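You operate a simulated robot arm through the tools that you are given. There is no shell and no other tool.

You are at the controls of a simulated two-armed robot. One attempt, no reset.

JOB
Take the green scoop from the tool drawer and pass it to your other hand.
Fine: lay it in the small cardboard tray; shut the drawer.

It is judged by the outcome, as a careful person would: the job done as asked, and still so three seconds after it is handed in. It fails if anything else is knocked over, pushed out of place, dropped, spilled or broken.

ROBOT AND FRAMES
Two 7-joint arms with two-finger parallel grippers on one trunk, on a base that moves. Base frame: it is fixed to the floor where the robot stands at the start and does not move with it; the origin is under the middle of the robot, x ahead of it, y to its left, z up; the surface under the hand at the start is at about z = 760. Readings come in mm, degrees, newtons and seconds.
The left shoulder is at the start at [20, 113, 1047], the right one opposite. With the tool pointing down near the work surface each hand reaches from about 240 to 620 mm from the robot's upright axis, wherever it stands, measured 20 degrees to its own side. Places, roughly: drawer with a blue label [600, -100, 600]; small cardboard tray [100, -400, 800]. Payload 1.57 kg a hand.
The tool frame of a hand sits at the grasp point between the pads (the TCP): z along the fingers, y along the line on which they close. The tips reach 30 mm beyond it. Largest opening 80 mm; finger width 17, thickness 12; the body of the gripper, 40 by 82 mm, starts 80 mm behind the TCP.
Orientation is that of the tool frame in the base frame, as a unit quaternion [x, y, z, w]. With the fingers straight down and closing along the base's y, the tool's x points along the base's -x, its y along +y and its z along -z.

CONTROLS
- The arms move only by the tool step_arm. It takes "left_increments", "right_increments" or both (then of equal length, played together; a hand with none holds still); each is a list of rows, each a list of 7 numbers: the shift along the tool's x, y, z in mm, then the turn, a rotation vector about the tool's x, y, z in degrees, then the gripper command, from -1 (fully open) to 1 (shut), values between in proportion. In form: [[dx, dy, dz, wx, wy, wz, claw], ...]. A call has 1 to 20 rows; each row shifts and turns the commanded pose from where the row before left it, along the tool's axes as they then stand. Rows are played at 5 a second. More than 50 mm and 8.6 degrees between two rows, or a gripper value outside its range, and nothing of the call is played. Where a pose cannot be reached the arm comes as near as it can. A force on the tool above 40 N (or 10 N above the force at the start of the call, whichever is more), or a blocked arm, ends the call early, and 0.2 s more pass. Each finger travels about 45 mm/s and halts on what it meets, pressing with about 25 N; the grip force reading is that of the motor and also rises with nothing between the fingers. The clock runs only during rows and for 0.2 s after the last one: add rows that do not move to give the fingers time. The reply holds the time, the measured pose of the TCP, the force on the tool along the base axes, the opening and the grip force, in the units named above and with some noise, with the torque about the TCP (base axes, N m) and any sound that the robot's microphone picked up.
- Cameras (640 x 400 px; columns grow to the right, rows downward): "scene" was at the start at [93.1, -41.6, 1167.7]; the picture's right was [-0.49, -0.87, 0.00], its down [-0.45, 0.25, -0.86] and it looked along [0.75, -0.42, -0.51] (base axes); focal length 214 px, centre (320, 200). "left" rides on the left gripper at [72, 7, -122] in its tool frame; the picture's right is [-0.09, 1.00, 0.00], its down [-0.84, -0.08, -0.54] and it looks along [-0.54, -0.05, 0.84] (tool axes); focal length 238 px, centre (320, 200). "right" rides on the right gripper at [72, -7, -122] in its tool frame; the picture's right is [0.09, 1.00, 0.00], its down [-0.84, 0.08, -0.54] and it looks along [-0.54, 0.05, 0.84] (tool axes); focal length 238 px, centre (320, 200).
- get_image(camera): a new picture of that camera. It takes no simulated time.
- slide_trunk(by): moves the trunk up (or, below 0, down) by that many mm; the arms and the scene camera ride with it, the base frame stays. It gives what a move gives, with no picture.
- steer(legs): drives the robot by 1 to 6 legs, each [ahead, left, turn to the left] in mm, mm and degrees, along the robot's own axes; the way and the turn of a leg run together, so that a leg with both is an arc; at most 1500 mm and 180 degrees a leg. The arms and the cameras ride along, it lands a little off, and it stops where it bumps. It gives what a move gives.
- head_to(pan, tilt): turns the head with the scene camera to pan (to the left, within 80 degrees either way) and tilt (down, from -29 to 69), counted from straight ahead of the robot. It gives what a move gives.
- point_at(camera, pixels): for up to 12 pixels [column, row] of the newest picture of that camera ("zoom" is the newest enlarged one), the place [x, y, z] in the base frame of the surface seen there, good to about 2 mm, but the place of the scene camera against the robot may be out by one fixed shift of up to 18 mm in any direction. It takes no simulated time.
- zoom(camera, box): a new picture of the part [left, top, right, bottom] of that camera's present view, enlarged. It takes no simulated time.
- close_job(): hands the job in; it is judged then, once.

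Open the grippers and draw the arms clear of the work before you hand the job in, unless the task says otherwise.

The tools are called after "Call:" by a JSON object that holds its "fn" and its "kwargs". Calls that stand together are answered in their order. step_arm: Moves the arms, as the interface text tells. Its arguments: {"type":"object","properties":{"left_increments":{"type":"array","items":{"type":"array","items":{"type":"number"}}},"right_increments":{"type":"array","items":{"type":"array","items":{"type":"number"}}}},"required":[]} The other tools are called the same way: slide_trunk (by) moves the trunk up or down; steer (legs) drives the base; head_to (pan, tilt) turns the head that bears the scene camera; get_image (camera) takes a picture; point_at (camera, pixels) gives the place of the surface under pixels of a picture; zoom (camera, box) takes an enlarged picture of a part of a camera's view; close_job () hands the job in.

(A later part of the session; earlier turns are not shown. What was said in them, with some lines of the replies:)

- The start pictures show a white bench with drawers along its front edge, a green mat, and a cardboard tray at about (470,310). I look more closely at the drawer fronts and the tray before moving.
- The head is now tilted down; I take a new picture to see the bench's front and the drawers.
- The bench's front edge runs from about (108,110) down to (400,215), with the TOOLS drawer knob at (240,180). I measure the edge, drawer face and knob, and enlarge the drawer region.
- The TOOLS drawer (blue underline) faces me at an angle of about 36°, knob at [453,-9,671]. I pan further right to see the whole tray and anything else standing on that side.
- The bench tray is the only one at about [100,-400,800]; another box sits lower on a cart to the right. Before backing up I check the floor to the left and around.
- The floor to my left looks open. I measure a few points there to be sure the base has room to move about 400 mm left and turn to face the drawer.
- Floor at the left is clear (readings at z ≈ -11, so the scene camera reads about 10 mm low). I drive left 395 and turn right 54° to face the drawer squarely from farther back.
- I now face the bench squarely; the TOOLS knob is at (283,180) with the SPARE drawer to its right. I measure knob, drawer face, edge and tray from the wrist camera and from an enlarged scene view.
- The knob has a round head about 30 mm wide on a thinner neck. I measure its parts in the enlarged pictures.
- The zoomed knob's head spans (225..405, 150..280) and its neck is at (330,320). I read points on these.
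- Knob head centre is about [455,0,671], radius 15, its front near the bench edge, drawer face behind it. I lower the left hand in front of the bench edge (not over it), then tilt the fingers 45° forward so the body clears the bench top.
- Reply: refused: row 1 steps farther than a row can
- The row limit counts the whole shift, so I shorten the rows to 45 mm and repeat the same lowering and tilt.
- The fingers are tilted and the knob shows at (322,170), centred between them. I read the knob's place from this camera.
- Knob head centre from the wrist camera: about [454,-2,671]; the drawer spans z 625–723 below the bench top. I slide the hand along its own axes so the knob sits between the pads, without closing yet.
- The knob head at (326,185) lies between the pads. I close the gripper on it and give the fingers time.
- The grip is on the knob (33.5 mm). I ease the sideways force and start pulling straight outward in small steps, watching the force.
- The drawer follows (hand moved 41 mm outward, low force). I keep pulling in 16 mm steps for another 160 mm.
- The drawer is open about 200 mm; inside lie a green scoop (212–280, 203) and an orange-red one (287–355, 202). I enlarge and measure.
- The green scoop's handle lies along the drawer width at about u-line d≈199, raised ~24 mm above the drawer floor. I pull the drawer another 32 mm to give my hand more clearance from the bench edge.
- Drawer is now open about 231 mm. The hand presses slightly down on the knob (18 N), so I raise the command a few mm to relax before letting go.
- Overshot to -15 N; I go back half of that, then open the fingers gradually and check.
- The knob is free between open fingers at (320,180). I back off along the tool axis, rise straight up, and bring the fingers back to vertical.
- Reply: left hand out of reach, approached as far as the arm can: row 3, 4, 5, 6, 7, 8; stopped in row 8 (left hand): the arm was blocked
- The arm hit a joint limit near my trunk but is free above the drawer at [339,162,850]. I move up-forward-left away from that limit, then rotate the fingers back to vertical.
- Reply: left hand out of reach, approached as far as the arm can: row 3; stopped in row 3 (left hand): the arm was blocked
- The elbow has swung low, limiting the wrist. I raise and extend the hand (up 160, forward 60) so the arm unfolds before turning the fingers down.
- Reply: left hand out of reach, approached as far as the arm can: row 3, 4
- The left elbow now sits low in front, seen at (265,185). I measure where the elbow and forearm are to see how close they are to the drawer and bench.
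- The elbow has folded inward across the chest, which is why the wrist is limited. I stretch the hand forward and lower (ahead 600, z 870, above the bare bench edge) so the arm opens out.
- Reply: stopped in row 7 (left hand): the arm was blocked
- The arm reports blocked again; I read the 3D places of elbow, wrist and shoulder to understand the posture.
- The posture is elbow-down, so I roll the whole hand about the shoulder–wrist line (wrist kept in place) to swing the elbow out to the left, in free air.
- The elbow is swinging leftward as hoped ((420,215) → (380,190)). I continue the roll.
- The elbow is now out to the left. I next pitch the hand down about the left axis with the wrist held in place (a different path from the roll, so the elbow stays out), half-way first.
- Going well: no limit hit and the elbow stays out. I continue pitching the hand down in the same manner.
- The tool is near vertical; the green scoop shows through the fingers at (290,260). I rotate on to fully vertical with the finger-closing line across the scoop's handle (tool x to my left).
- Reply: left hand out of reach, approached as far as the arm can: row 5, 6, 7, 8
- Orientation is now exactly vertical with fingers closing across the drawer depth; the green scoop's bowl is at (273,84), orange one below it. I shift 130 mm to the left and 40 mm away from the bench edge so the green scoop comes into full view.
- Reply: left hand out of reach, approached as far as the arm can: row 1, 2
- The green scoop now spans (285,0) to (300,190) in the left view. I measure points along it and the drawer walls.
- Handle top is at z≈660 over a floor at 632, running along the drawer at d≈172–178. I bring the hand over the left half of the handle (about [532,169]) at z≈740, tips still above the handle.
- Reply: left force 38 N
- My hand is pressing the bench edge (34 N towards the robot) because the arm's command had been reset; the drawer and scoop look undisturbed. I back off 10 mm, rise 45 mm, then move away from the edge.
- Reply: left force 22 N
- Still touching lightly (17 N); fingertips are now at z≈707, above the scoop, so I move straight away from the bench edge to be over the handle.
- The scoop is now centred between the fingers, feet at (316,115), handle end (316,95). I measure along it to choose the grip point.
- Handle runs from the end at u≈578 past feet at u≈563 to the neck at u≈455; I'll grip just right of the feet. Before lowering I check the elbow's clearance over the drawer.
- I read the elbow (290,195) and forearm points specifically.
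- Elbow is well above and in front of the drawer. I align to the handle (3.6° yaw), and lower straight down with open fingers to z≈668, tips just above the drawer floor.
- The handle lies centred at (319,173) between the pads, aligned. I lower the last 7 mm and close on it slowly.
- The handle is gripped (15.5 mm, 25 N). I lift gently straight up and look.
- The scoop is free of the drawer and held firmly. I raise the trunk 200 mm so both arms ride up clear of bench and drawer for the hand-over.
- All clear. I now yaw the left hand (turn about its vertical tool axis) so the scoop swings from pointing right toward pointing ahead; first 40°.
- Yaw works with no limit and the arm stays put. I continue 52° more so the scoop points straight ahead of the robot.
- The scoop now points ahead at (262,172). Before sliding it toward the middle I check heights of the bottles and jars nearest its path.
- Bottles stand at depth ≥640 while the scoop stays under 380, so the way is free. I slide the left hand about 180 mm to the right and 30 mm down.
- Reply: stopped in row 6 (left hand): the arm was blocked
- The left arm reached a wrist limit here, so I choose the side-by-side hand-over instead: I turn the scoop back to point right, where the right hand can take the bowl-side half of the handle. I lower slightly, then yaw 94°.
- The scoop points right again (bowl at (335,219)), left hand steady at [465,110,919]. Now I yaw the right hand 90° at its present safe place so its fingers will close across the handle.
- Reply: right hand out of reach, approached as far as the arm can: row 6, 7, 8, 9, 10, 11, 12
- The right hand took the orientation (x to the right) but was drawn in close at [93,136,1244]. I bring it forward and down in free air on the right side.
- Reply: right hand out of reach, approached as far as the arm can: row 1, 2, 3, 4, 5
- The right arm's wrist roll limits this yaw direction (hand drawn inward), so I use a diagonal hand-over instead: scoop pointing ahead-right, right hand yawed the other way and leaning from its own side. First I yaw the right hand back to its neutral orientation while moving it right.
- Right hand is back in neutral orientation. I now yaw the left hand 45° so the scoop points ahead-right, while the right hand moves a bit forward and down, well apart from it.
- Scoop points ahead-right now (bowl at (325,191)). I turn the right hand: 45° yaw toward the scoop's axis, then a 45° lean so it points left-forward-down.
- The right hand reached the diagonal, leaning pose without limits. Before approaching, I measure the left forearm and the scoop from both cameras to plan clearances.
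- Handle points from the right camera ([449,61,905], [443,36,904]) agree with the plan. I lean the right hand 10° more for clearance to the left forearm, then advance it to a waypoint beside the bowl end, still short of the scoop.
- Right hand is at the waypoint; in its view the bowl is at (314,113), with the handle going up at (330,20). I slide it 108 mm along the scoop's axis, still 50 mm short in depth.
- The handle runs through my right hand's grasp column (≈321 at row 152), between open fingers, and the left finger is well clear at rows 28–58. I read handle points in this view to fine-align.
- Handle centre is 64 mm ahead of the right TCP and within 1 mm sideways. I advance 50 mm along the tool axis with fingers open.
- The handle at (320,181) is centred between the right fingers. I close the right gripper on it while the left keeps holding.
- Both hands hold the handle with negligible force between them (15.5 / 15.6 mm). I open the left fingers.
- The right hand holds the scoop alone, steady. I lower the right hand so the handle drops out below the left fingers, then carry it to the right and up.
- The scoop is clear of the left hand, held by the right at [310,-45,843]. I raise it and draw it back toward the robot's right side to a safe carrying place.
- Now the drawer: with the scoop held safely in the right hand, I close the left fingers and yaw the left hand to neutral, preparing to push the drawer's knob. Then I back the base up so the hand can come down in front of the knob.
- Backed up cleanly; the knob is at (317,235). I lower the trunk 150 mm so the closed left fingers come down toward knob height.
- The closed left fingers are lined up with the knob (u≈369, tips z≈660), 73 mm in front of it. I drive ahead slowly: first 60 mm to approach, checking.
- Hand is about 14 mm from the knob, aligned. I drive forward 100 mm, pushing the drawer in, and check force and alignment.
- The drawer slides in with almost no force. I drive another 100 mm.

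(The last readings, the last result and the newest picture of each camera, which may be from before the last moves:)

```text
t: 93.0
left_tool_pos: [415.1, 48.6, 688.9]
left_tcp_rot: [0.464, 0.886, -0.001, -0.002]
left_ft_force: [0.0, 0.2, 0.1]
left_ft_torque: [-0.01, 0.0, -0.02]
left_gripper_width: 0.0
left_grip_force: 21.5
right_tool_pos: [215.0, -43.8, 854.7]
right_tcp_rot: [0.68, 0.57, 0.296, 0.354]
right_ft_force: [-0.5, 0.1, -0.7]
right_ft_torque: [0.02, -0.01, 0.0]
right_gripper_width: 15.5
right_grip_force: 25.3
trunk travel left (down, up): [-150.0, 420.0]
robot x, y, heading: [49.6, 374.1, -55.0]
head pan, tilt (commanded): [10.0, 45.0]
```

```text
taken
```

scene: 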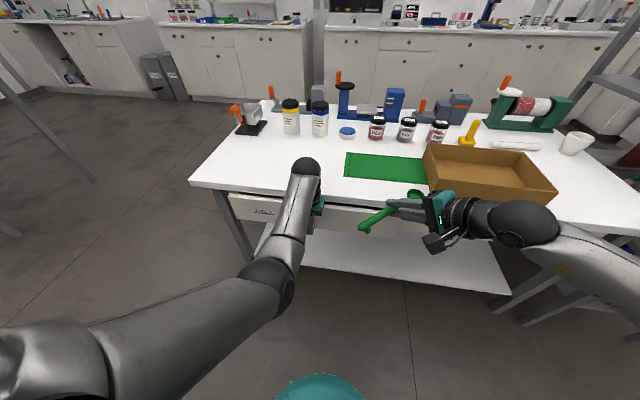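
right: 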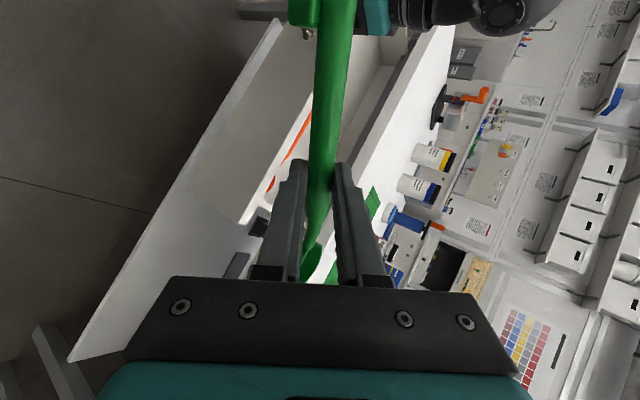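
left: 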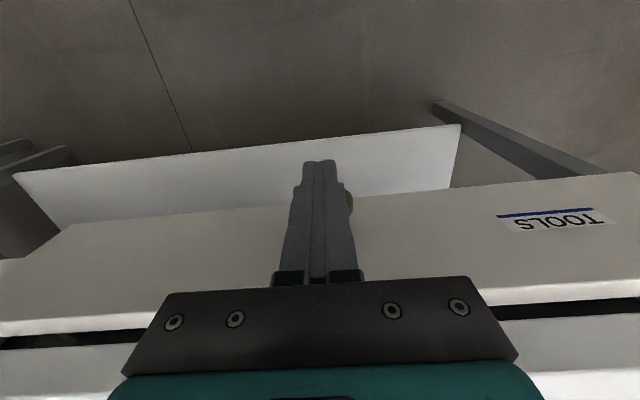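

About 46 mm remains to closed. I drive 25 mm more, then finish gently with the arm, watching the force.

Call:
{"fn": "steer", "kwargs": {"legs": [[25, 0, 0]]}}

Call:
{"fn": "step_arm", "kwargs": {"left_increments": [[-5, 1, 0, 0, 0, 0, 1], [-5, 1, 0, 0, 0, 0, 1], [-4, 1, 0, 0, 0, 0, 1], [0, 0, 0, 0, 0, 0, 1]]}}

Call:
{"fn": "get_image", "kwargs": {"camera": "left"}}

```text
t: 93.8
left_tool_pos: [428.9, 28.2, 690.0]
left_tcp_rot: [0.463, 0.886, 0.0, -0.001]
left_ft_force: [0.3, 0.1, -0.3]
left_ft_torque: [-0.01, 0.03, 0.04]
left_gripper_width: 0.0
left_grip_force: 21.5
right_tool_pos: [227.8, -65.8, 856.1]
right_tcp_rot: [0.68, 0.57, 0.296, 0.354]
right_ft_force: [-0.8, -0.1, 0.5]
right_ft_torque: [0.01, -0.02, 0.02]
right_gripper_width: 15.6
right_grip_force: 25.8
trunk travel left (down, up): [-150.0, 420.0]
robot x, y, heading: [59.4, 355.0, -55.2]
head pan, tilt (commanded): [10.0, 45.0]
```

```text
t: 94.8
left_tool_pos: [439.0, 18.8, 690.3]
left_tcp_rot: [0.464, 0.886, 0.0, -0.001]
left_ft_force: [-2.2, 1.2, -1.0]
left_ft_torque: [-0.02, 0.04, -0.02]
left_gripper_width: 0.2
left_grip_force: 21.0
right_tool_pos: [229.2, -65.8, 855.5]
right_tcp_rot: [0.681, 0.569, 0.297, 0.354]
right_ft_force: [-0.7, 0.5, -0.4]
right_ft_torque: [-0.01, -0.03, 0.02]
right_gripper_width: 15.4
right_grip_force: 25.4
trunk travel left (down, up): [-150.0, 420.0]
robot x, y, heading: [62.2, 357.3, -54.9]
head pan, tilt (commanded): [10.0, 45.0]
```

```text
taken
```

left: 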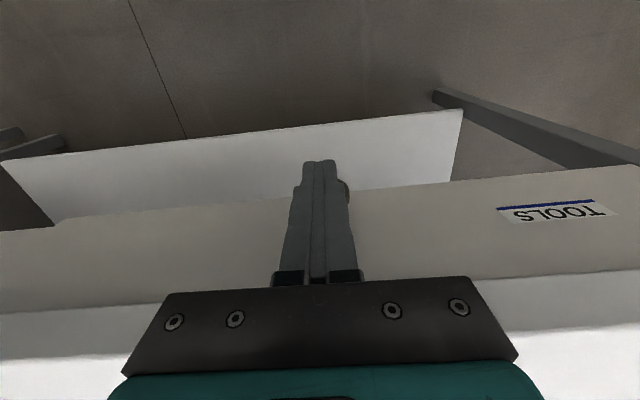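

Force is still only 2.5 N at depth 243; closed should be near 251. I push on in 2–3 mm steps.

Call:
{"fn": "step_arm", "kwargs": {"left_increments": [[-3, 0.5, 0, 0, 0, 0, 1], [-3, 0.5, 0, 0, 0, 0, 1], [-2, 0, 0, 0, 0, 0, 1], [0, 0, 0, 0, 0, 0, 1]]}}

Call:
{"fn": "get_image", "kwargs": {"camera": "left"}}

```text
t: 95.8
left_tool_pos: [443.7, 12.0, 690.0]
left_tcp_rot: [0.464, 0.886, -0.001, 0.0]
left_ft_force: [-2.4, 1.5, -0.6]
left_ft_torque: [-0.01, 0.04, -0.02]
left_gripper_width: 0.1
left_grip_force: 20.9
right_tool_pos: [227.9, -64.9, 855.5]
right_tcp_rot: [0.68, 0.57, 0.296, 0.354]
right_ft_force: [0.7, -0.9, 0.1]
right_ft_torque: [0.02, 0.04, 0.0]
right_gripper_width: 15.5
right_grip_force: 24.5
trunk travel left (down, up): [-150.0, 420.0]
robot x, y, heading: [64.5, 357.7, -55.1]
head pan, tilt (commanded): [10.0, 45.0]
```

```text
taken
```

left: 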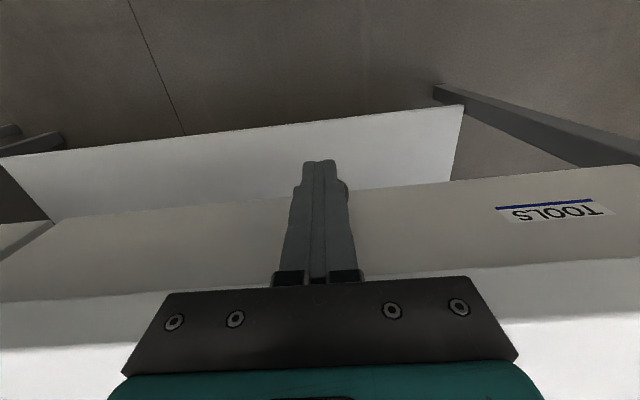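

At depth 251 the force is still low; I measure the drawer face now to compare with the closed value (d≈300).

Call:
{"fn": "point_at", "kwargs": {"camera": "left", "pixels": [[420, 230], [480, 230], [150, 250], [220, 250], [30, 250], [400, 290], [344, 190]]}}

```text
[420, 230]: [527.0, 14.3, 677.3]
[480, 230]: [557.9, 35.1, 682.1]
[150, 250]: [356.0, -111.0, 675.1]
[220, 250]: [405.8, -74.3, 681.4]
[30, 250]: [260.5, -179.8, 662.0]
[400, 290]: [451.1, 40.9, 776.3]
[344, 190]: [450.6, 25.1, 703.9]
```

The face reads d≈299, practically closed (300 at start). I press 2–3 mm further until the force shows the stop.

Call:
{"fn": "step_arm", "kwargs": {"left_increments": [[-1.5, 0, 0, 0, 0, 0, 1], [-1.5, 0, 0, 0, 0, 0, 1], [0, 0, 0, 0, 0, 0, 1]]}}

```text
t: 96.6
left_tool_pos: [444.7, 11.7, 689.5]
left_tcp_rot: [0.464, 0.886, 0.001, -0.004]
left_ft_force: [-9.3, 13.1, 5.8]
left_ft_torque: [0.09, -0.03, 0.03]
left_gripper_width: 0.1
left_grip_force: 21.1
right_tool_pos: [229.0, -63.4, 855.6]
right_tcp_rot: [0.68, 0.569, 0.297, 0.355]
right_ft_force: [0.3, 0.1, 0.3]
right_ft_torque: [0.0, -0.01, -0.02]
right_gripper_width: 15.7
right_grip_force: 24.4
trunk travel left (down, up): [-150.0, 420.0]
robot x, y, heading: [59.2, 358.1, -55.0]
head pan, tilt (commanded): [10.0, 45.0]
```

Force rose to 16 N: the drawer is fully shut. I back the left hand off the knob, then drive back 150 mm for free space.

Call:
{"fn": "step_arm", "kwargs": {"left_increments": [[5, 0, 0, 0, 0, 0, 1], [15, 0, 0, 0, 0, 0, 1], [15, 0, 0, 0, 0, 0, 1], [0, 0, 0, 0, 0, 0, 1]]}}

Call:
{"fn": "steer", "kwargs": {"legs": [[-180, 0, 0]]}}

Call:
{"fn": "slide_trunk", "kwargs": {"by": 150}}

Call:
{"fn": "get_image", "kwargs": {"camera": "scene"}}

```text
t: 97.6
left_tool_pos: [426.1, 38.4, 689.5]
left_tcp_rot: [0.464, 0.886, -0.001, 0.0]
left_ft_force: [0.3, -0.3, -0.7]
left_ft_torque: [0.0, -0.02, 0.01]
left_gripper_width: 0.1
left_grip_force: 21.2
right_tool_pos: [228.4, -64.5, 855.0]
right_tcp_rot: [0.68, 0.569, 0.296, 0.354]
right_ft_force: [0.4, 1.1, 0.1]
right_ft_torque: [0.01, -0.03, -0.01]
right_gripper_width: 15.3
right_grip_force: 24.9
trunk travel left (down, up): [-150.0, 420.0]
robot x, y, heading: [62.4, 356.3, -55.2]
head pan, tilt (commanded): [10.0, 45.0]
```

```text
t: 99.1
left_tool_pos: [324.4, 183.7, 689.1]
left_tcp_rot: [0.465, 0.885, -0.001, 0.0]
left_ft_force: [-0.1, 0.3, -0.6]
left_ft_torque: [-0.02, 0.0, -0.01]
left_gripper_width: 0.0
left_grip_force: 21.0
right_tool_pos: [126.8, 79.5, 855.4]
right_tcp_rot: [0.681, 0.569, 0.296, 0.355]
right_ft_force: [-0.4, 0.4, -1.1]
right_ft_torque: [-0.03, 0.0, 0.0]
right_gripper_width: 15.5
right_grip_force: 24.8
trunk travel left (down, up): [-150.0, 420.0]
robot x, y, heading: [-42.6, 498.3, -55.3]
head pan, tilt (commanded): [10.0, 45.0]
```

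```text
t: 100.9
left_tool_pos: [323.6, 183.1, 839.5]
left_tcp_rot: [0.465, 0.885, 0.0, -0.001]
left_ft_force: [0.1, 0.0, 0.5]
left_ft_torque: [-0.03, -0.01, -0.02]
left_gripper_width: 0.2
left_grip_force: 21.2
right_tool_pos: [126.4, 79.2, 1004.7]
right_tcp_rot: [0.68, 0.569, 0.296, 0.354]
right_ft_force: [-0.2, 0.3, -0.6]
right_ft_torque: [0.01, 0.0, 0.03]
right_gripper_width: 15.5
right_grip_force: 25.6
trunk travel left (down, up): [-300.0, 270.0]
robot x, y, heading: [-42.8, 498.5, -55.1]
head pan, tilt (commanded): [10.0, 45.0]
```

```text
taken
```

scene: 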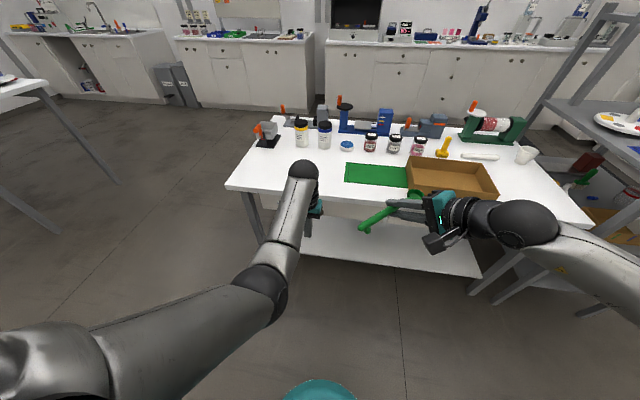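

Drawer looks shut and both hands are clear. I raise and move the left hand aside, and reduce the right hand's lean from 55° to 25° so it can reach down into the tray.

Call:
{"fn": "step_arm", "kwargs": {"left_increments": [[0, 20, -18, 0, 0, 0, 1], [0, 20, -18, 0, 0, 0, 1], [0, 20, -18, 0, 0, 0, 1], [0, 20, -18, 0, 0, 0, 1], [0, 0, 0, 0, 0, 0, 1]], "right_increments": [[0, 0, 0, 7.5, 0, 0, 1], [0, 0, 0, 7.5, 0, 0, 1], [0, 0, 0, 7.5, 0, 0, 1], [0, 0, 0, 7.5, 0, 0, 1], [0, 0, 0, 0, 0, 0, 1]]}}

Call:
{"fn": "get_image", "kwargs": {"camera": "scene"}}

```text
t: 102.1
left_tool_pos: [390.2, 229.3, 911.9]
left_tcp_rot: [0.465, 0.886, -0.001, -0.002]
left_ft_force: [0.7, -0.4, 0.1]
left_ft_torque: [-0.02, -0.01, 0.0]
left_gripper_width: 0.0
left_grip_force: 20.8
right_tool_pos: [128.5, 80.2, 1005.8]
right_tcp_rot: [0.75, 0.626, 0.138, 0.165]
right_ft_force: [0.2, -0.2, -0.3]
right_ft_torque: [-0.02, 0.03, -0.01]
right_gripper_width: 15.6
right_grip_force: 25.3
trunk travel left (down, up): [-300.0, 270.0]
robot x, y, heading: [-42.9, 501.3, -55.1]
head pan, tilt (commanded): [10.0, 45.0]
```

```text
taken
```

scene: 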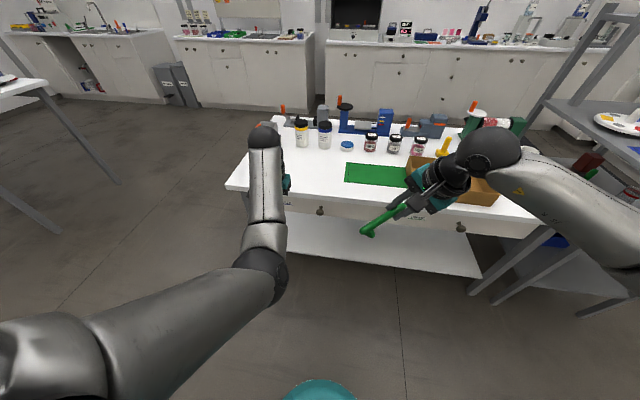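

The right hand is now near vertical with the scoop; the drawer's knob (320,210) is in its closed place. I yaw the right hand 45° more so the scoop lies parallel to the tray's long side.

Call:
{"fn": "step_arm", "kwargs": {"right_increments": [[0, 0, 0, 0, -3.17, 6.8, 1], [0, 0, 0, 0, -3.17, 6.8, 1], [0, 0, 0, 0, -3.17, 6.8, 1], [0, 0, 0, 0, -3.17, 6.8, 1], [0, 0, 0, 0, -3.17, 6.8, 1], [0, 0, 0, 0, -3.17, 6.8, 1], [0, 0, 0, 0, 0, 0, 1]]}}

Call:
{"fn": "get_image", "kwargs": {"camera": "scene"}}

Call:
{"fn": "get_image", "kwargs": {"camera": "right"}}

```text
t: 103.7
left_tool_pos: [389.6, 229.1, 912.1]
left_tcp_rot: [0.465, 0.885, 0.0, -0.001]
left_ft_force: [-0.5, 0.0, 0.2]
left_ft_torque: [0.02, 0.01, 0.01]
left_gripper_width: 0.1
left_grip_force: 20.9
right_tool_pos: [128.0, 78.2, 1005.5]
right_tcp_rot: [0.932, 0.29, 0.064, 0.207]
right_ft_force: [-0.3, -0.6, -0.4]
right_ft_torque: [-0.01, -0.02, -0.04]
right_gripper_width: 15.5
right_grip_force: 24.9
trunk travel left (down, up): [-300.0, 270.0]
robot x, y, heading: [-40.8, 499.9, -55.2]
head pan, tilt (commanded): [10.0, 45.0]
```

```text
taken
```

scene: 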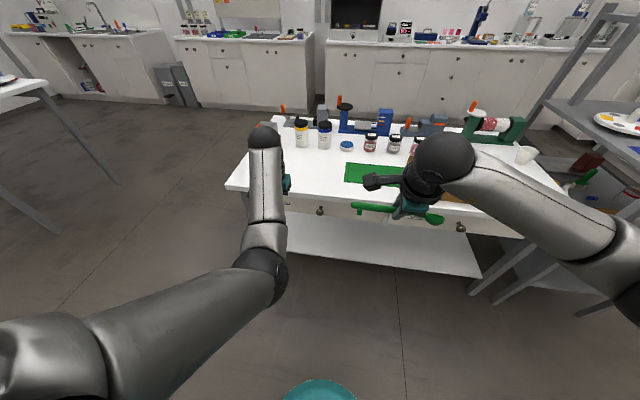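

```text
taken
```

right: 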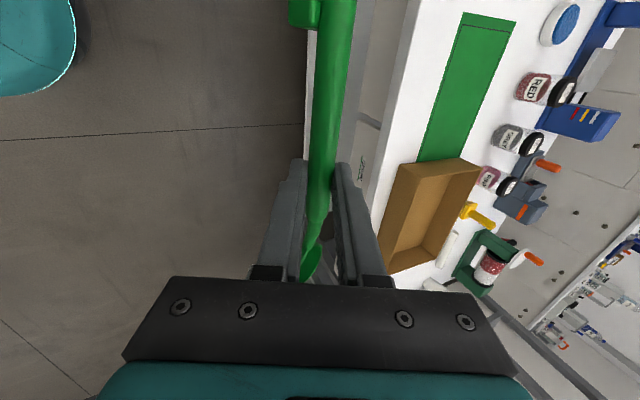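

The scoop is now level, pointing right (handle (355,205) – bowl (435,218)), parallel to the tray. Before driving right toward the tray I measure the cart at the right for clearance.

Call:
{"fn": "point_at", "kwargs": {"camera": "scene", "pixels": [[470, 292], [535, 232], [520, 300], [605, 10], [545, 105], [590, 315], [560, 240], [600, 130], [632, 300], [550, 255]]}}

Call:
{"fn": "head_to", "kwargs": {"pan": -45, "tilt": 40}}

Call:
{"fn": "get_image", "kwargs": {"camera": "scene"}}

```text
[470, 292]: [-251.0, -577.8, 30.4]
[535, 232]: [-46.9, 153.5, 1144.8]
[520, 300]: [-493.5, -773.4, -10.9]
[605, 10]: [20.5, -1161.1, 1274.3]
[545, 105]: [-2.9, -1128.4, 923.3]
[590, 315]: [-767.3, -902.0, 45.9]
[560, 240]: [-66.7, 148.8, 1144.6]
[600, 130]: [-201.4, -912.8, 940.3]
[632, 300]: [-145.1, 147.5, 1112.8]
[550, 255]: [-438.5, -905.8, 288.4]
```

```text
t: 104.9
left_tool_pos: [389.4, 226.9, 912.9]
left_tcp_rot: [0.464, 0.886, 0.0, -0.001]
left_ft_force: [0.5, 0.1, -0.4]
left_ft_torque: [0.01, 0.02, -0.01]
left_gripper_width: 0.1
left_grip_force: 21.3
right_tool_pos: [126.6, 78.6, 1005.7]
right_tcp_rot: [0.932, 0.292, 0.064, 0.206]
right_ft_force: [0.9, -0.5, 0.4]
right_ft_torque: [0.04, 0.0, 0.03]
right_gripper_width: 15.2
right_grip_force: 25.2
trunk travel left (down, up): [-300.0, 270.0]
robot x, y, heading: [-41.1, 501.9, -54.8]
head pan, tilt (commanded): [-45.0, 40.0]
```

```text
taken
```

scene: 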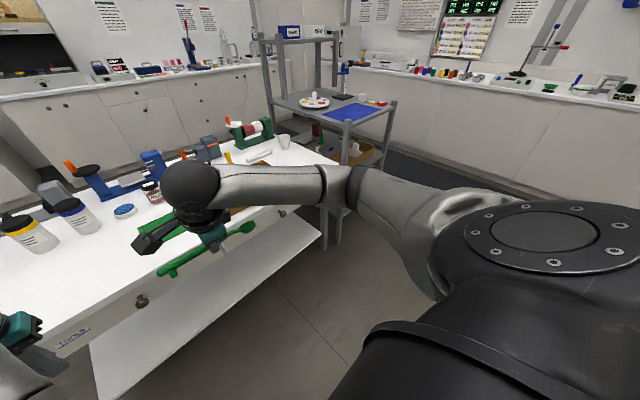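

The cart begins at about u<-540 and depth>280, well clear of my planned stand. I drive 270 mm right, then 320 mm ahead.

Call:
{"fn": "steer", "kwargs": {"legs": [[0, -270, 0], [320, 0, 1]]}}

Call:
{"fn": "head_to", "kwargs": {"pan": -20, "tilt": 50}}

Call:
{"fn": "get_image", "kwargs": {"camera": "scene"}}

Call:
{"fn": "get_image", "kwargs": {"camera": "right"}}

Call:
{"fn": "get_image", "kwargs": {"camera": "left"}}

```text
t: 108.6
left_tool_pos: [348.9, -181.1, 911.2]
left_tcp_rot: [0.457, 0.889, 0.0, -0.002]
left_ft_force: [0.5, 1.2, -0.5]
left_ft_torque: [0.0, 0.02, -0.01]
left_gripper_width: 0.1
left_grip_force: 21.4
right_tool_pos: [88.9, -335.1, 1005.2]
right_tcp_rot: [0.929, 0.3, 0.067, 0.206]
right_ft_force: [0.2, 0.7, 0.1]
right_ft_torque: [0.04, 0.0, 0.01]
right_gripper_width: 15.6
right_grip_force: 25.4
trunk travel left (down, up): [-300.0, 270.0]
robot x, y, heading: [-87.3, 83.0, -54.1]
head pan, tilt (commanded): [-45.0, 40.0]
```

```text
t: 109.5
left_tool_pos: [347.5, -180.1, 912.4]
left_tcp_rot: [0.457, 0.889, -0.001, 0.0]
left_ft_force: [-0.7, -0.8, -0.7]
left_ft_torque: [0.01, 0.01, 0.0]
left_gripper_width: 0.2
left_grip_force: 20.7
right_tool_pos: [88.9, -334.1, 1005.7]
right_tcp_rot: [0.929, 0.3, 0.066, 0.206]
right_ft_force: [0.6, 0.3, -0.4]
right_ft_torque: [-0.03, -0.01, -0.04]
right_gripper_width: 15.5
right_grip_force: 25.2
trunk travel left (down, up): [-300.0, 270.0]
robot x, y, heading: [-84.7, 86.3, -54.4]
head pan, tilt (commanded): [-20.0, 50.0]
```

```text
taken
```

scene: 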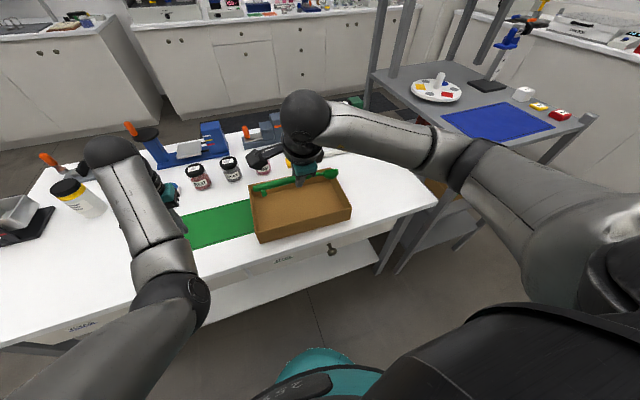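

```text
taken
```

right: 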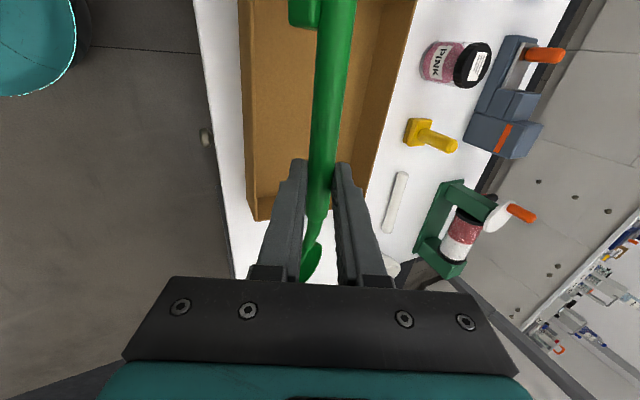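

```text
taken
```

left: 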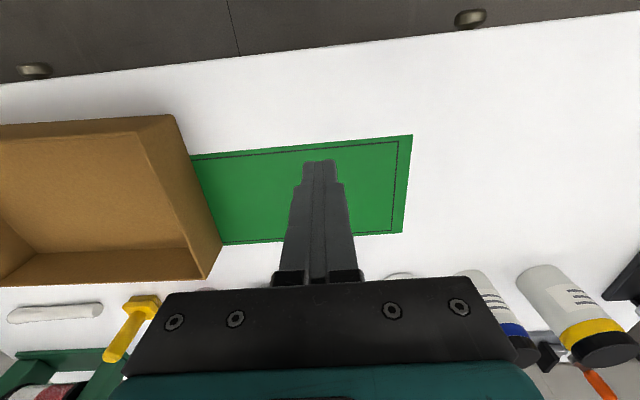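

I'm in front of the tray with the scoop above it. I measure the tray's rim, walls and floor with both wrist cameras.

Call:
{"fn": "point_at", "kwargs": {"camera": "left", "pixels": [[173, 116], [60, 122], [148, 131], [204, 277], [188, 249], [100, 190], [60, 240], [30, 150], [130, 250], [213, 262], [60, 282]]}}

Call:
{"fn": "point_at", "kwargs": {"camera": "right", "pixels": [[258, 219], [243, 60], [275, 190], [370, 60], [395, 80], [270, 100], [258, 120], [366, 200], [405, 20], [380, 130]]}}

```text
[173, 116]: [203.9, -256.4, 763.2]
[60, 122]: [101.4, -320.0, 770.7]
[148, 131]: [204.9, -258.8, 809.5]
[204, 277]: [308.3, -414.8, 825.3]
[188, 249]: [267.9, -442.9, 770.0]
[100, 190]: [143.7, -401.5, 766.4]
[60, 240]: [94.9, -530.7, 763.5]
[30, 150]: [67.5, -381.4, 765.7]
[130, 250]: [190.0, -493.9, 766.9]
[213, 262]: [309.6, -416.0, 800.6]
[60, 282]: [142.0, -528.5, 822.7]
```

```text
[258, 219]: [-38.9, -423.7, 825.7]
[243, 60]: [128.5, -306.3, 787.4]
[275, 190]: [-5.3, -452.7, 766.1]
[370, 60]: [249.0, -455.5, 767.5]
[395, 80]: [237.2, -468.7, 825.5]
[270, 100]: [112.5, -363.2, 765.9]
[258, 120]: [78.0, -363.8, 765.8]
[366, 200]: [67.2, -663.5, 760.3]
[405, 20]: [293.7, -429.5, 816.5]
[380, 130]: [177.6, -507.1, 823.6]
```

Tray: rim z≈824, floor z≈766, spans u −281..13 and d 320..518; the scoop (210 mm) fits along it. I lean the hand to about 38° so the scoop is nearly upright, and move it over the tray's middle at z≈880.

Call:
{"fn": "step_arm", "kwargs": {"right_increments": [[0, 0, 0, -6.5, 0, 0, 1], [0, 0, 0, -6.5, 0, 0, 1], [-1.6, 0, 39.7, 0, 0, 0, 1], [-1.6, 0, 39.7, 0, 0, 0, 1], [-1.6, 0, 39.7, 0, 0, 0, 1], [-1.6, 0, 39.7, 0, 0, 0, 1], [0, 0, 0, 0, 0, 0, 1]]}}

Call:
{"fn": "get_image", "kwargs": {"camera": "scene"}}

Call:
{"fn": "get_image", "kwargs": {"camera": "right"}}

Call:
{"fn": "get_image", "kwargs": {"camera": "left"}}

```text
t: 111.1
left_tool_pos: [348.5, -180.9, 912.0]
left_tcp_rot: [0.458, 0.889, 0.0, -0.001]
left_ft_force: [-0.4, 0.4, -0.6]
left_ft_torque: [0.0, -0.05, -0.01]
left_gripper_width: 0.2
left_grip_force: 21.4
right_tool_pos: [138.6, -416.7, 880.3]
right_tcp_rot: [0.9, 0.29, 0.099, 0.31]
right_ft_force: [-0.9, 1.0, -0.5]
right_ft_torque: [-0.03, 0.02, 0.02]
right_gripper_width: 15.4
right_grip_force: 25.3
trunk travel left (down, up): [-300.0, 270.0]
robot x, y, heading: [-86.5, 84.1, -54.3]
head pan, tilt (commanded): [-20.0, 50.0]
```

```text
taken
```

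scene: 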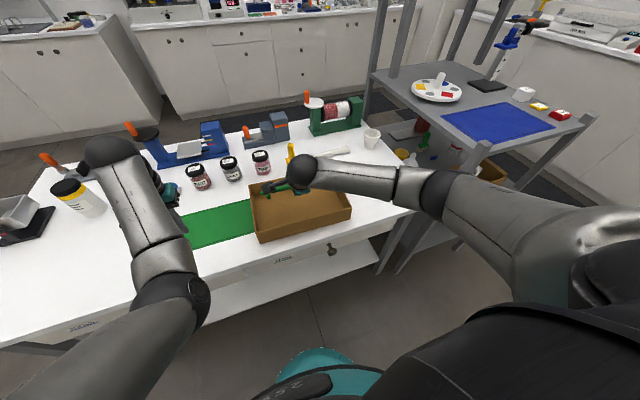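

```text
taken
```

right: 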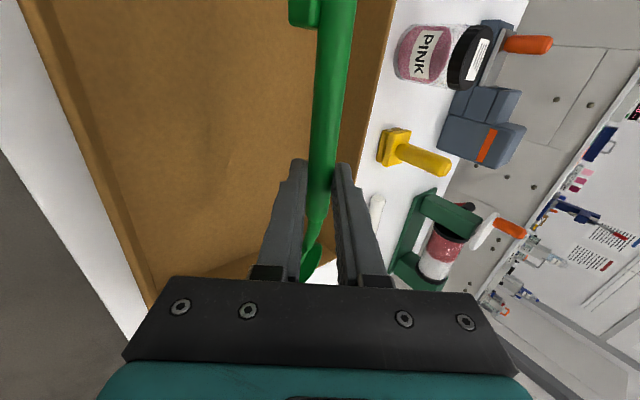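

```text
taken
```

left: 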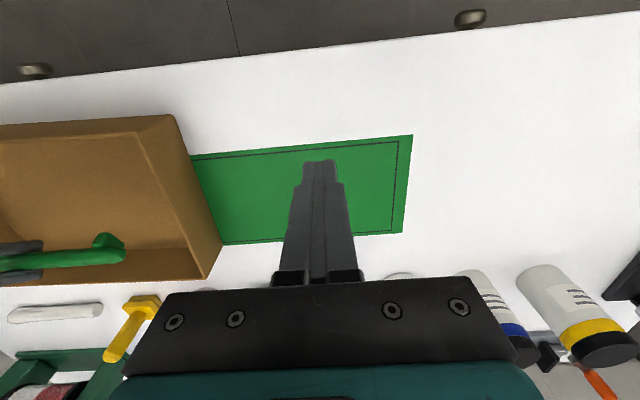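

The scoop is over the tray; the left camera sees its handle end at (115,250). I check that point and the foot from the left camera before lowering.

Call:
{"fn": "point_at", "kwargs": {"camera": "left", "pixels": [[118, 252], [105, 240], [80, 257], [40, 262], [100, 255]]}}

Call:
{"fn": "zoom", "kwargs": {"camera": "left", "box": [0, 100, 240, 300]}}

Call:
{"fn": "zoom", "kwargs": {"camera": "scene", "box": [220, 130, 380, 260]}}

```text
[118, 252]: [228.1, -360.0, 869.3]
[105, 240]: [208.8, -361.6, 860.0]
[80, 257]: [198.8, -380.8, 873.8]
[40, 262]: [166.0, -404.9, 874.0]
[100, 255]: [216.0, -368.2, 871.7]
```

```text
2.00 times, centred on (120, 200) of left
```

zoom: 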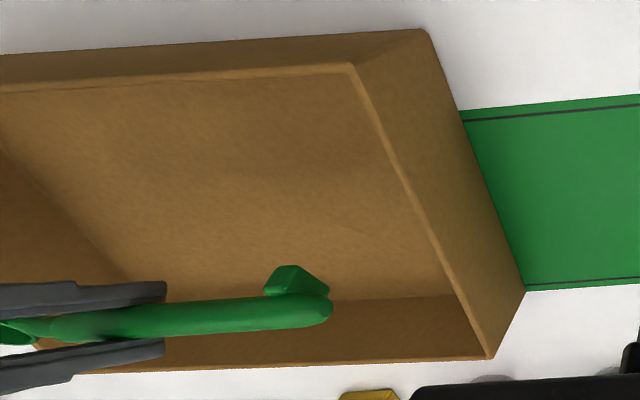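

```text
3.08 times, centred on (300, 195) of scene
```

zoom: 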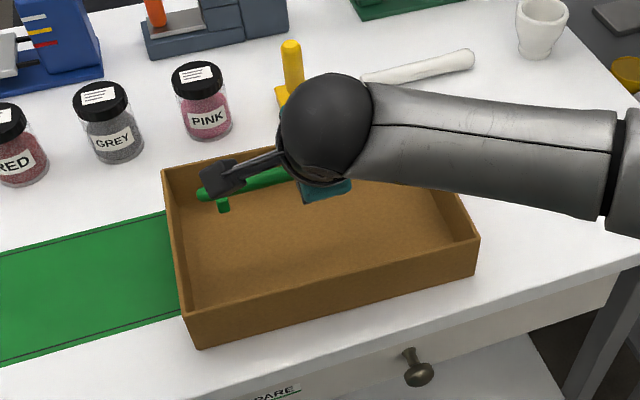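

The scoop end is at [228,-360,869], inside the tray's left wall with 30+ mm to spare. I lower straight down 60 mm.

Call:
{"fn": "step_arm", "kwargs": {"right_increments": [[0, -12.3, 15.8, 0, 0, 0, 1], [0, -12.3, 15.8, 0, 0, 0, 1], [0, -12.3, 15.8, 0, 0, 0, 1], [0, 0, 0, 0, 0, 0, 1]]}}

Call:
{"fn": "zoom", "kwargs": {"camera": "left", "box": [0, 100, 240, 300]}}

Call:
{"fn": "get_image", "kwargs": {"camera": "right"}}

Call:
{"fn": "zoom", "kwargs": {"camera": "scene", "box": [220, 130, 380, 260]}}

```text
t: 112.1
left_tool_pos: [348.3, -181.3, 912.5]
left_tcp_rot: [0.457, 0.889, 0.0, -0.001]
left_ft_force: [0.0, 0.3, 0.3]
left_ft_torque: [0.02, 0.0, 0.0]
left_gripper_width: 0.2
left_grip_force: 21.2
right_tool_pos: [140.1, -417.6, 819.6]
right_tcp_rot: [0.9, 0.291, 0.099, 0.309]
right_ft_force: [-0.4, -0.4, 0.3]
right_ft_torque: [-0.01, 0.02, 0.03]
right_gripper_width: 15.6
right_grip_force: 25.1
trunk travel left (down, up): [-300.0, 270.0]
robot x, y, heading: [-85.3, 85.2, -54.7]
head pan, tilt (commanded): [-20.0, 50.0]
```

```text
2.00 times, centred on (120, 200) of left
```

zoom: 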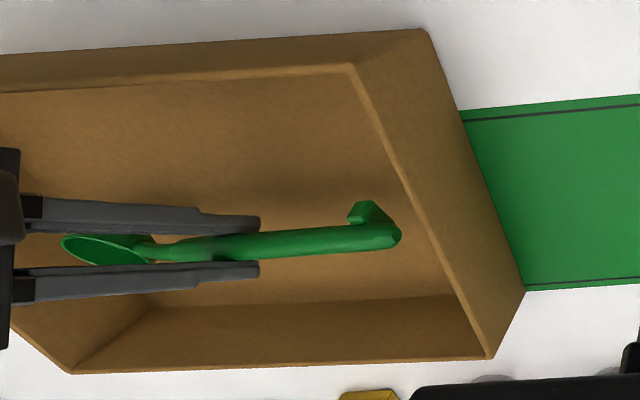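

```text
taken
```

right: 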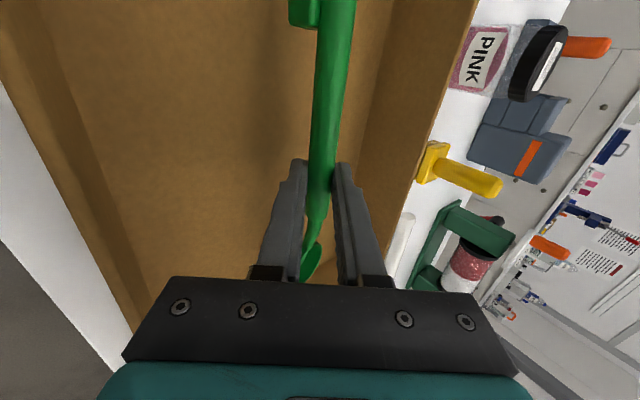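

```text
3.08 times, centred on (300, 195) of scene
```

zoom: 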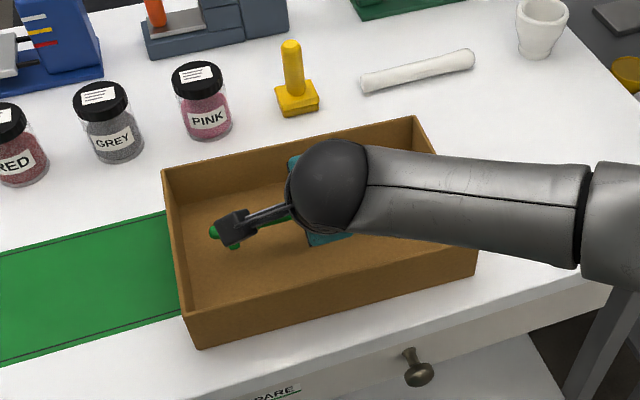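

The scoop hangs just above the tray floor, fully inside. I lower in 4–5 mm steps to about z≈808, watching for contact.

Call:
{"fn": "step_arm", "kwargs": {"right_increments": [[0, -3.1, 3.9, 0, 0, 0, 1], [0, -3.1, 3.9, 0, 0, 0, 1], [0, -1.2, 1.6, 0, 0, 0, 1], [0, 0, 0, 0, 0, 0, 1]]}}

Call:
{"fn": "zoom", "kwargs": {"camera": "left", "box": [0, 100, 240, 300]}}

Call:
{"fn": "point_at", "kwargs": {"camera": "zoom", "pixels": [[330, 240], [380, 230], [365, 205], [245, 268], [240, 222], [100, 255], [330, 150], [300, 200]]}}

```text
t: 113.1
left_tool_pos: [349.0, -180.7, 911.8]
left_tcp_rot: [0.457, 0.889, 0.0, -0.001]
left_ft_force: [0.6, -0.3, -0.2]
left_ft_torque: [-0.01, 0.0, -0.02]
left_gripper_width: 0.0
left_grip_force: 21.9
right_tool_pos: [139.8, -418.3, 808.5]
right_tcp_rot: [0.899, 0.291, 0.101, 0.31]
right_ft_force: [0.0, 0.8, 0.3]
right_ft_torque: [-0.01, 0.0, -0.02]
right_gripper_width: 15.6
right_grip_force: 25.6
trunk travel left (down, up): [-300.0, 270.0]
robot x, y, heading: [-89.9, 81.9, -54.4]
head pan, tilt (commanded): [-20.0, 50.0]
```

```text
2.00 times, centred on (120, 200) of left
```

zoom: 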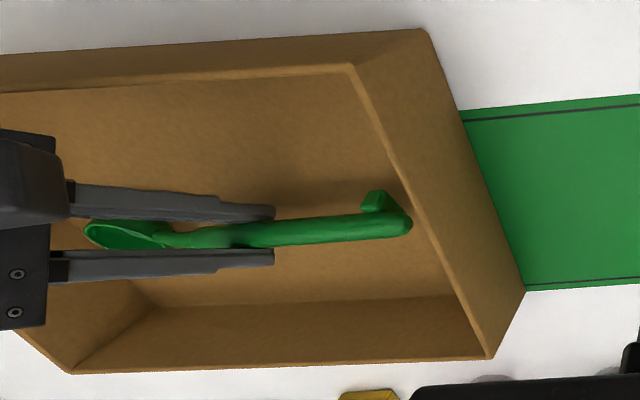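

```text
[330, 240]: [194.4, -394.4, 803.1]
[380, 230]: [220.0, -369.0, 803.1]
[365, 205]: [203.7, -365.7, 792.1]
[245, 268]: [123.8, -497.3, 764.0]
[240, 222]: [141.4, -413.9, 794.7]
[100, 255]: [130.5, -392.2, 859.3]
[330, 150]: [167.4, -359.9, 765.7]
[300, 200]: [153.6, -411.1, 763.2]
```

No contact yet: handle top is 37 mm above the floor versus 28 when resting. I lower 3.5 mm more and then open just a few millimetres so it settles gently without my lower finger touching the tray.

Call:
{"fn": "step_arm", "kwargs": {"right_increments": [[0, -1.1, 1.4, 0, 0, 0, 1], [0, -1.1, 1.4, 0, 0, 0, 1], [0, 0, 0, 0, 0, 0, 1], [0, 0, 0, 0, 0, 0, 0.55], [0, 0, 0, 0, 0, 0, 0.45], [0, 0, 0, 0, 0, 0, 0.4], [0, 0, 0, 0, 0, 0, 0.4], [0, 0, 0, 0, 0, 0, 0.4]]}}

Call:
{"fn": "zoom", "kwargs": {"camera": "left", "box": [0, 100, 240, 300]}}

Call:
{"fn": "get_image", "kwargs": {"camera": "right"}}

```text
t: 114.9
left_tool_pos: [347.5, -180.7, 912.6]
left_tcp_rot: [0.457, 0.89, 0.0, -0.001]
left_ft_force: [0.2, 1.3, 0.4]
left_ft_torque: [0.01, -0.01, -0.03]
left_gripper_width: 0.1
left_grip_force: 20.9
right_tool_pos: [140.2, -419.1, 804.6]
right_tcp_rot: [0.9, 0.291, 0.1, 0.309]
right_ft_force: [-1.2, -0.1, 0.5]
right_ft_torque: [0.01, 0.02, 0.0]
right_gripper_width: 24.1
right_grip_force: 0.1
trunk travel left (down, up): [-300.0, 270.0]
robot x, y, heading: [-81.7, 81.6, -54.2]
head pan, tilt (commanded): [-20.0, 50.0]
```

```text
2.00 times, centred on (120, 200) of left
```

zoom: 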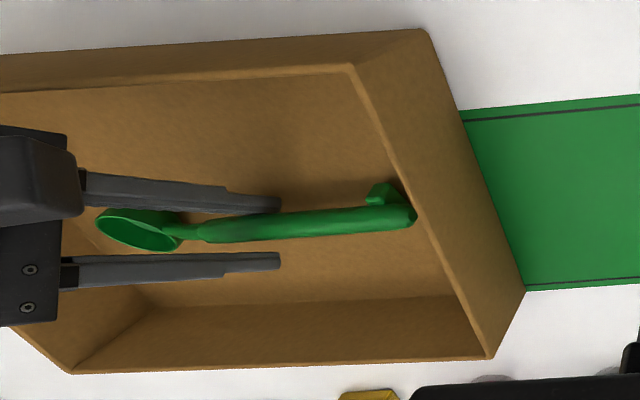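

```text
taken
```

right: 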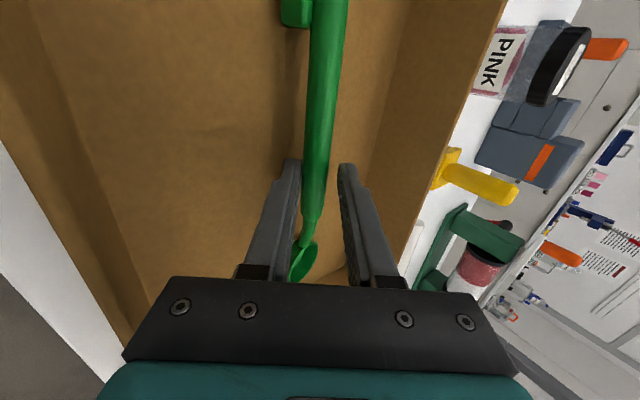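

The scoop rests in the tray, free between the slightly opened fingers. I withdraw along the tool axis, easing off the handle first.

Call:
{"fn": "step_arm", "kwargs": {"right_increments": [[0, -1.5, -5, 0, 0, 0, 0.4], [0, -1.5, -8, 0, 0, 0, 0.35], [0, 0, -12, 0, 0, 0, 0.3], [0, 0, -15, 0, 0, 0, 0.3], [0, 0, -20, 0, 0, 0, 0.3], [0, 0, -30, 0, 0, 0, 0.3], [0, 0, 0, 0, 0, 0, 0.3]]}}

Call:
{"fn": "zoom", "kwargs": {"camera": "left", "box": [0, 100, 240, 300]}}

Call:
{"fn": "get_image", "kwargs": {"camera": "right"}}

```text
t: 116.5
left_tool_pos: [348.2, -180.9, 911.9]
left_tcp_rot: [0.458, 0.889, 0.0, -0.001]
left_ft_force: [-0.5, 0.3, 0.5]
left_ft_torque: [-0.01, 0.01, 0.03]
left_gripper_width: 0.0
left_grip_force: 20.8
right_tool_pos: [106.5, -368.8, 871.3]
right_tcp_rot: [0.9, 0.29, 0.1, 0.31]
right_ft_force: [0.0, -0.1, -0.2]
right_ft_torque: [-0.01, -0.01, 0.01]
right_gripper_width: 28.1
right_grip_force: 0.0
trunk travel left (down, up): [-300.0, 270.0]
robot x, y, heading: [-84.6, 84.8, -54.1]
head pan, tilt (commanded): [-20.0, 50.0]
```

```text
2.00 times, centred on (120, 200) of left
```

zoom: 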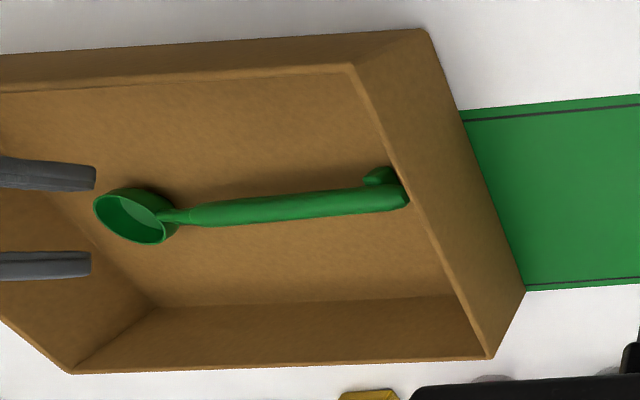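

```text
taken
```

right: 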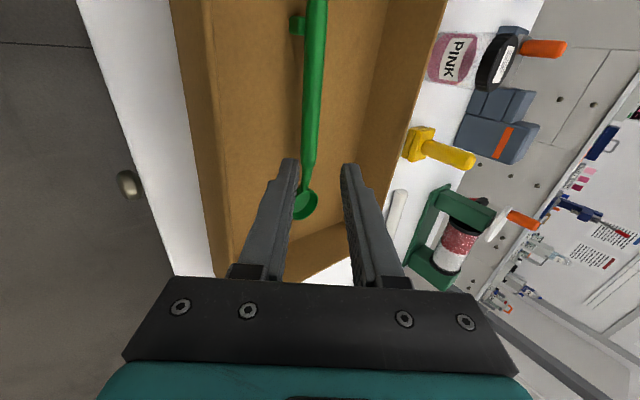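

The scoop lies upright on its feet inside the tray, fingers clear. I withdraw further up and back, opening both grippers in free air.

Call:
{"fn": "step_arm", "kwargs": {"left_increments": [[0, 0, 0, 0, 0, 0, 0.5], [0, 0, 0, 0, 0, 0, 0], [0, 0, 0, 0, 0, 0, -0.5], [0, 0, 0, 0, 0, 0, -1], [0, 0, 0, 0, 0, 0, -1], [0, 0, 0, 0, 0, 0, -1]], "right_increments": [[0, 0, -35, 0, 0, 0, 0.3], [0, 0, -35, 0, 0, 0, 0.3], [0, 10, -35, 0, 0, 0, 0], [0, 20, -30, 0, 0, 0, -0.5], [0, 20, -20, 0, 0, 0, -1], [0, 0, 0, 0, 0, 0, -1]]}}

Call:
{"fn": "steer", "kwargs": {"legs": [[-350, 0, 0]]}}

Call:
{"fn": "head_to", "kwargs": {"pan": 0, "tilt": 38}}

Call:
{"fn": "get_image", "kwargs": {"camera": "scene"}}

Call:
{"fn": "get_image", "kwargs": {"camera": "right"}}

Call:
{"fn": "get_image", "kwargs": {"camera": "left"}}

```text
t: 117.9
left_tool_pos: [348.2, -181.6, 912.5]
left_tcp_rot: [0.457, 0.89, 0.0, -0.001]
left_ft_force: [-0.3, 0.4, -0.2]
left_ft_torque: [-0.02, 0.01, -0.03]
left_gripper_width: 79.8
left_grip_force: 0.1
right_tool_pos: [75.6, -323.8, 1025.8]
right_tcp_rot: [0.9, 0.291, 0.1, 0.31]
right_ft_force: [-0.1, -0.7, 0.2]
right_ft_torque: [0.03, 0.02, -0.02]
right_gripper_width: 79.9
right_grip_force: 0.1
trunk travel left (down, up): [-300.0, 270.0]
robot x, y, heading: [-85.8, 82.2, -54.2]
head pan, tilt (commanded): [-20.0, 50.0]
```

```text
t: 120.1
left_tool_pos: [140.8, 102.8, 912.4]
left_tcp_rot: [0.46, 0.888, -0.001, 0.0]
left_ft_force: [-0.1, 0.8, 1.2]
left_ft_torque: [0.0, -0.04, -0.02]
left_gripper_width: 80.0
left_grip_force: 0.0
right_tool_pos: [-133.0, -40.4, 1025.4]
right_tcp_rot: [0.901, 0.288, 0.099, 0.31]
right_ft_force: [0.5, 0.6, 0.2]
right_ft_torque: [0.01, -0.01, 0.01]
right_gripper_width: 79.8
right_grip_force: 0.0
trunk travel left (down, up): [-300.0, 270.0]
robot x, y, heading: [-288.9, 368.8, -54.6]
head pan, tilt (commanded): [-20.0, 50.0]
```

```text
t: 121.0
left_tool_pos: [140.9, 102.6, 913.0]
left_tcp_rot: [0.46, 0.888, -0.001, 0.0]
left_ft_force: [-0.7, -0.7, 0.4]
left_ft_torque: [0.0, -0.01, 0.0]
left_gripper_width: 80.1
left_grip_force: 0.1
right_tool_pos: [-132.3, -40.2, 1024.6]
right_tcp_rot: [0.901, 0.288, 0.099, 0.31]
right_ft_force: [0.0, 0.0, -0.7]
right_ft_torque: [0.02, 0.02, -0.01]
right_gripper_width: 80.1
right_grip_force: 0.1
trunk travel left (down, up): [-300.0, 270.0]
robot x, y, heading: [-291.5, 372.2, -54.8]
head pan, tilt (commanded): [0.0, 38.0]
```

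```text
taken
```

scene: 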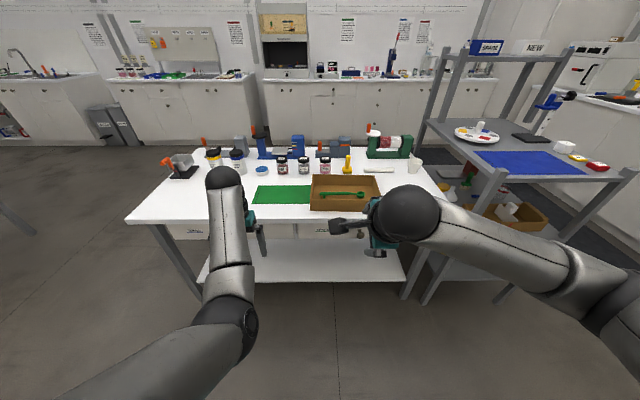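

```text
taken
```

right: 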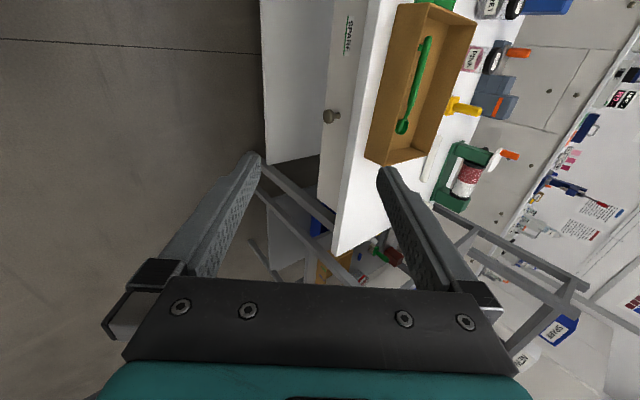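

```text
taken
```

left: 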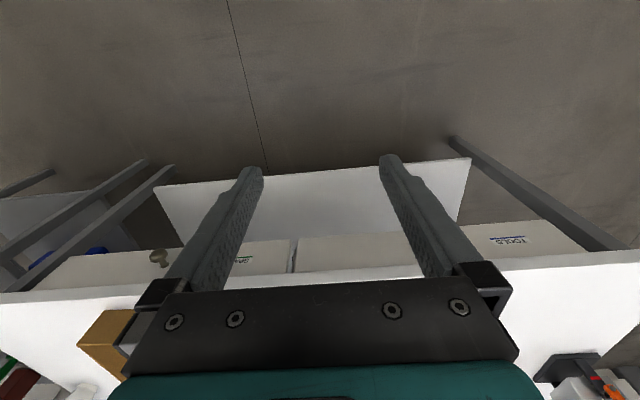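

The scoop lies in the tray at (340,193), both drawers look flush, nothing else moved. I verify the TOOLS drawer face against the SPARE face and the bench edge.

Call:
{"fn": "point_at", "kwargs": {"camera": "left", "pixels": [[350, 250], [330, 255], [265, 257], [280, 252], [540, 235], [480, 235], [340, 272], [520, 258]]}}

Call:
{"fn": "zoom", "kwargs": {"camera": "scene", "box": [120, 120, 460, 300]}}

```text
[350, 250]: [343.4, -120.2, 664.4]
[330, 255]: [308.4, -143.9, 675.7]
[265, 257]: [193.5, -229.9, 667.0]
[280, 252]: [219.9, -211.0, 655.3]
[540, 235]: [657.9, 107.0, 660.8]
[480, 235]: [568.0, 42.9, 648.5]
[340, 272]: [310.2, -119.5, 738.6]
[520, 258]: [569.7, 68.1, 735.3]
```

```text
1.88 times, centred on (290, 210) of scene
```

zoom: 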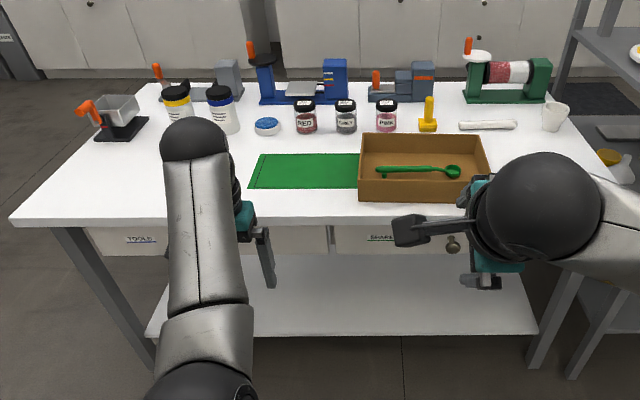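

TOOLS face reads d≈299 and SPARE ≈300, so the drawer is shut flush; the scoop rests in the tray, both grippers are open and clear. I hand the job in.

Call:
{"fn": "close_job", "kwargs": {}}

```text
The job is handed in.
```

The green scoop is lying upright on its feet in the small cardboard tray, and the TOOLS drawer is shut. I took it from the drawer with the left hand and passed it to the right, which laid it in the tray.

- **Drawer:** its face measures within about 1 mm of flush with the SPARE drawer beside it.
- **Bump:** while positioning for the pick, my left hand pressed against the bench edge at about 34 N before I backed off. In the pictures afterwards nothing had moved.
- **Scoop release:** I let it go a few millimetres above the tray floor, so it settled onto its feet rather than being set down in contact.

Both grippers are open and the arms are drawn back from the bench. The orange scoop is still in the drawer, and nothing else on the bench looks out of place.
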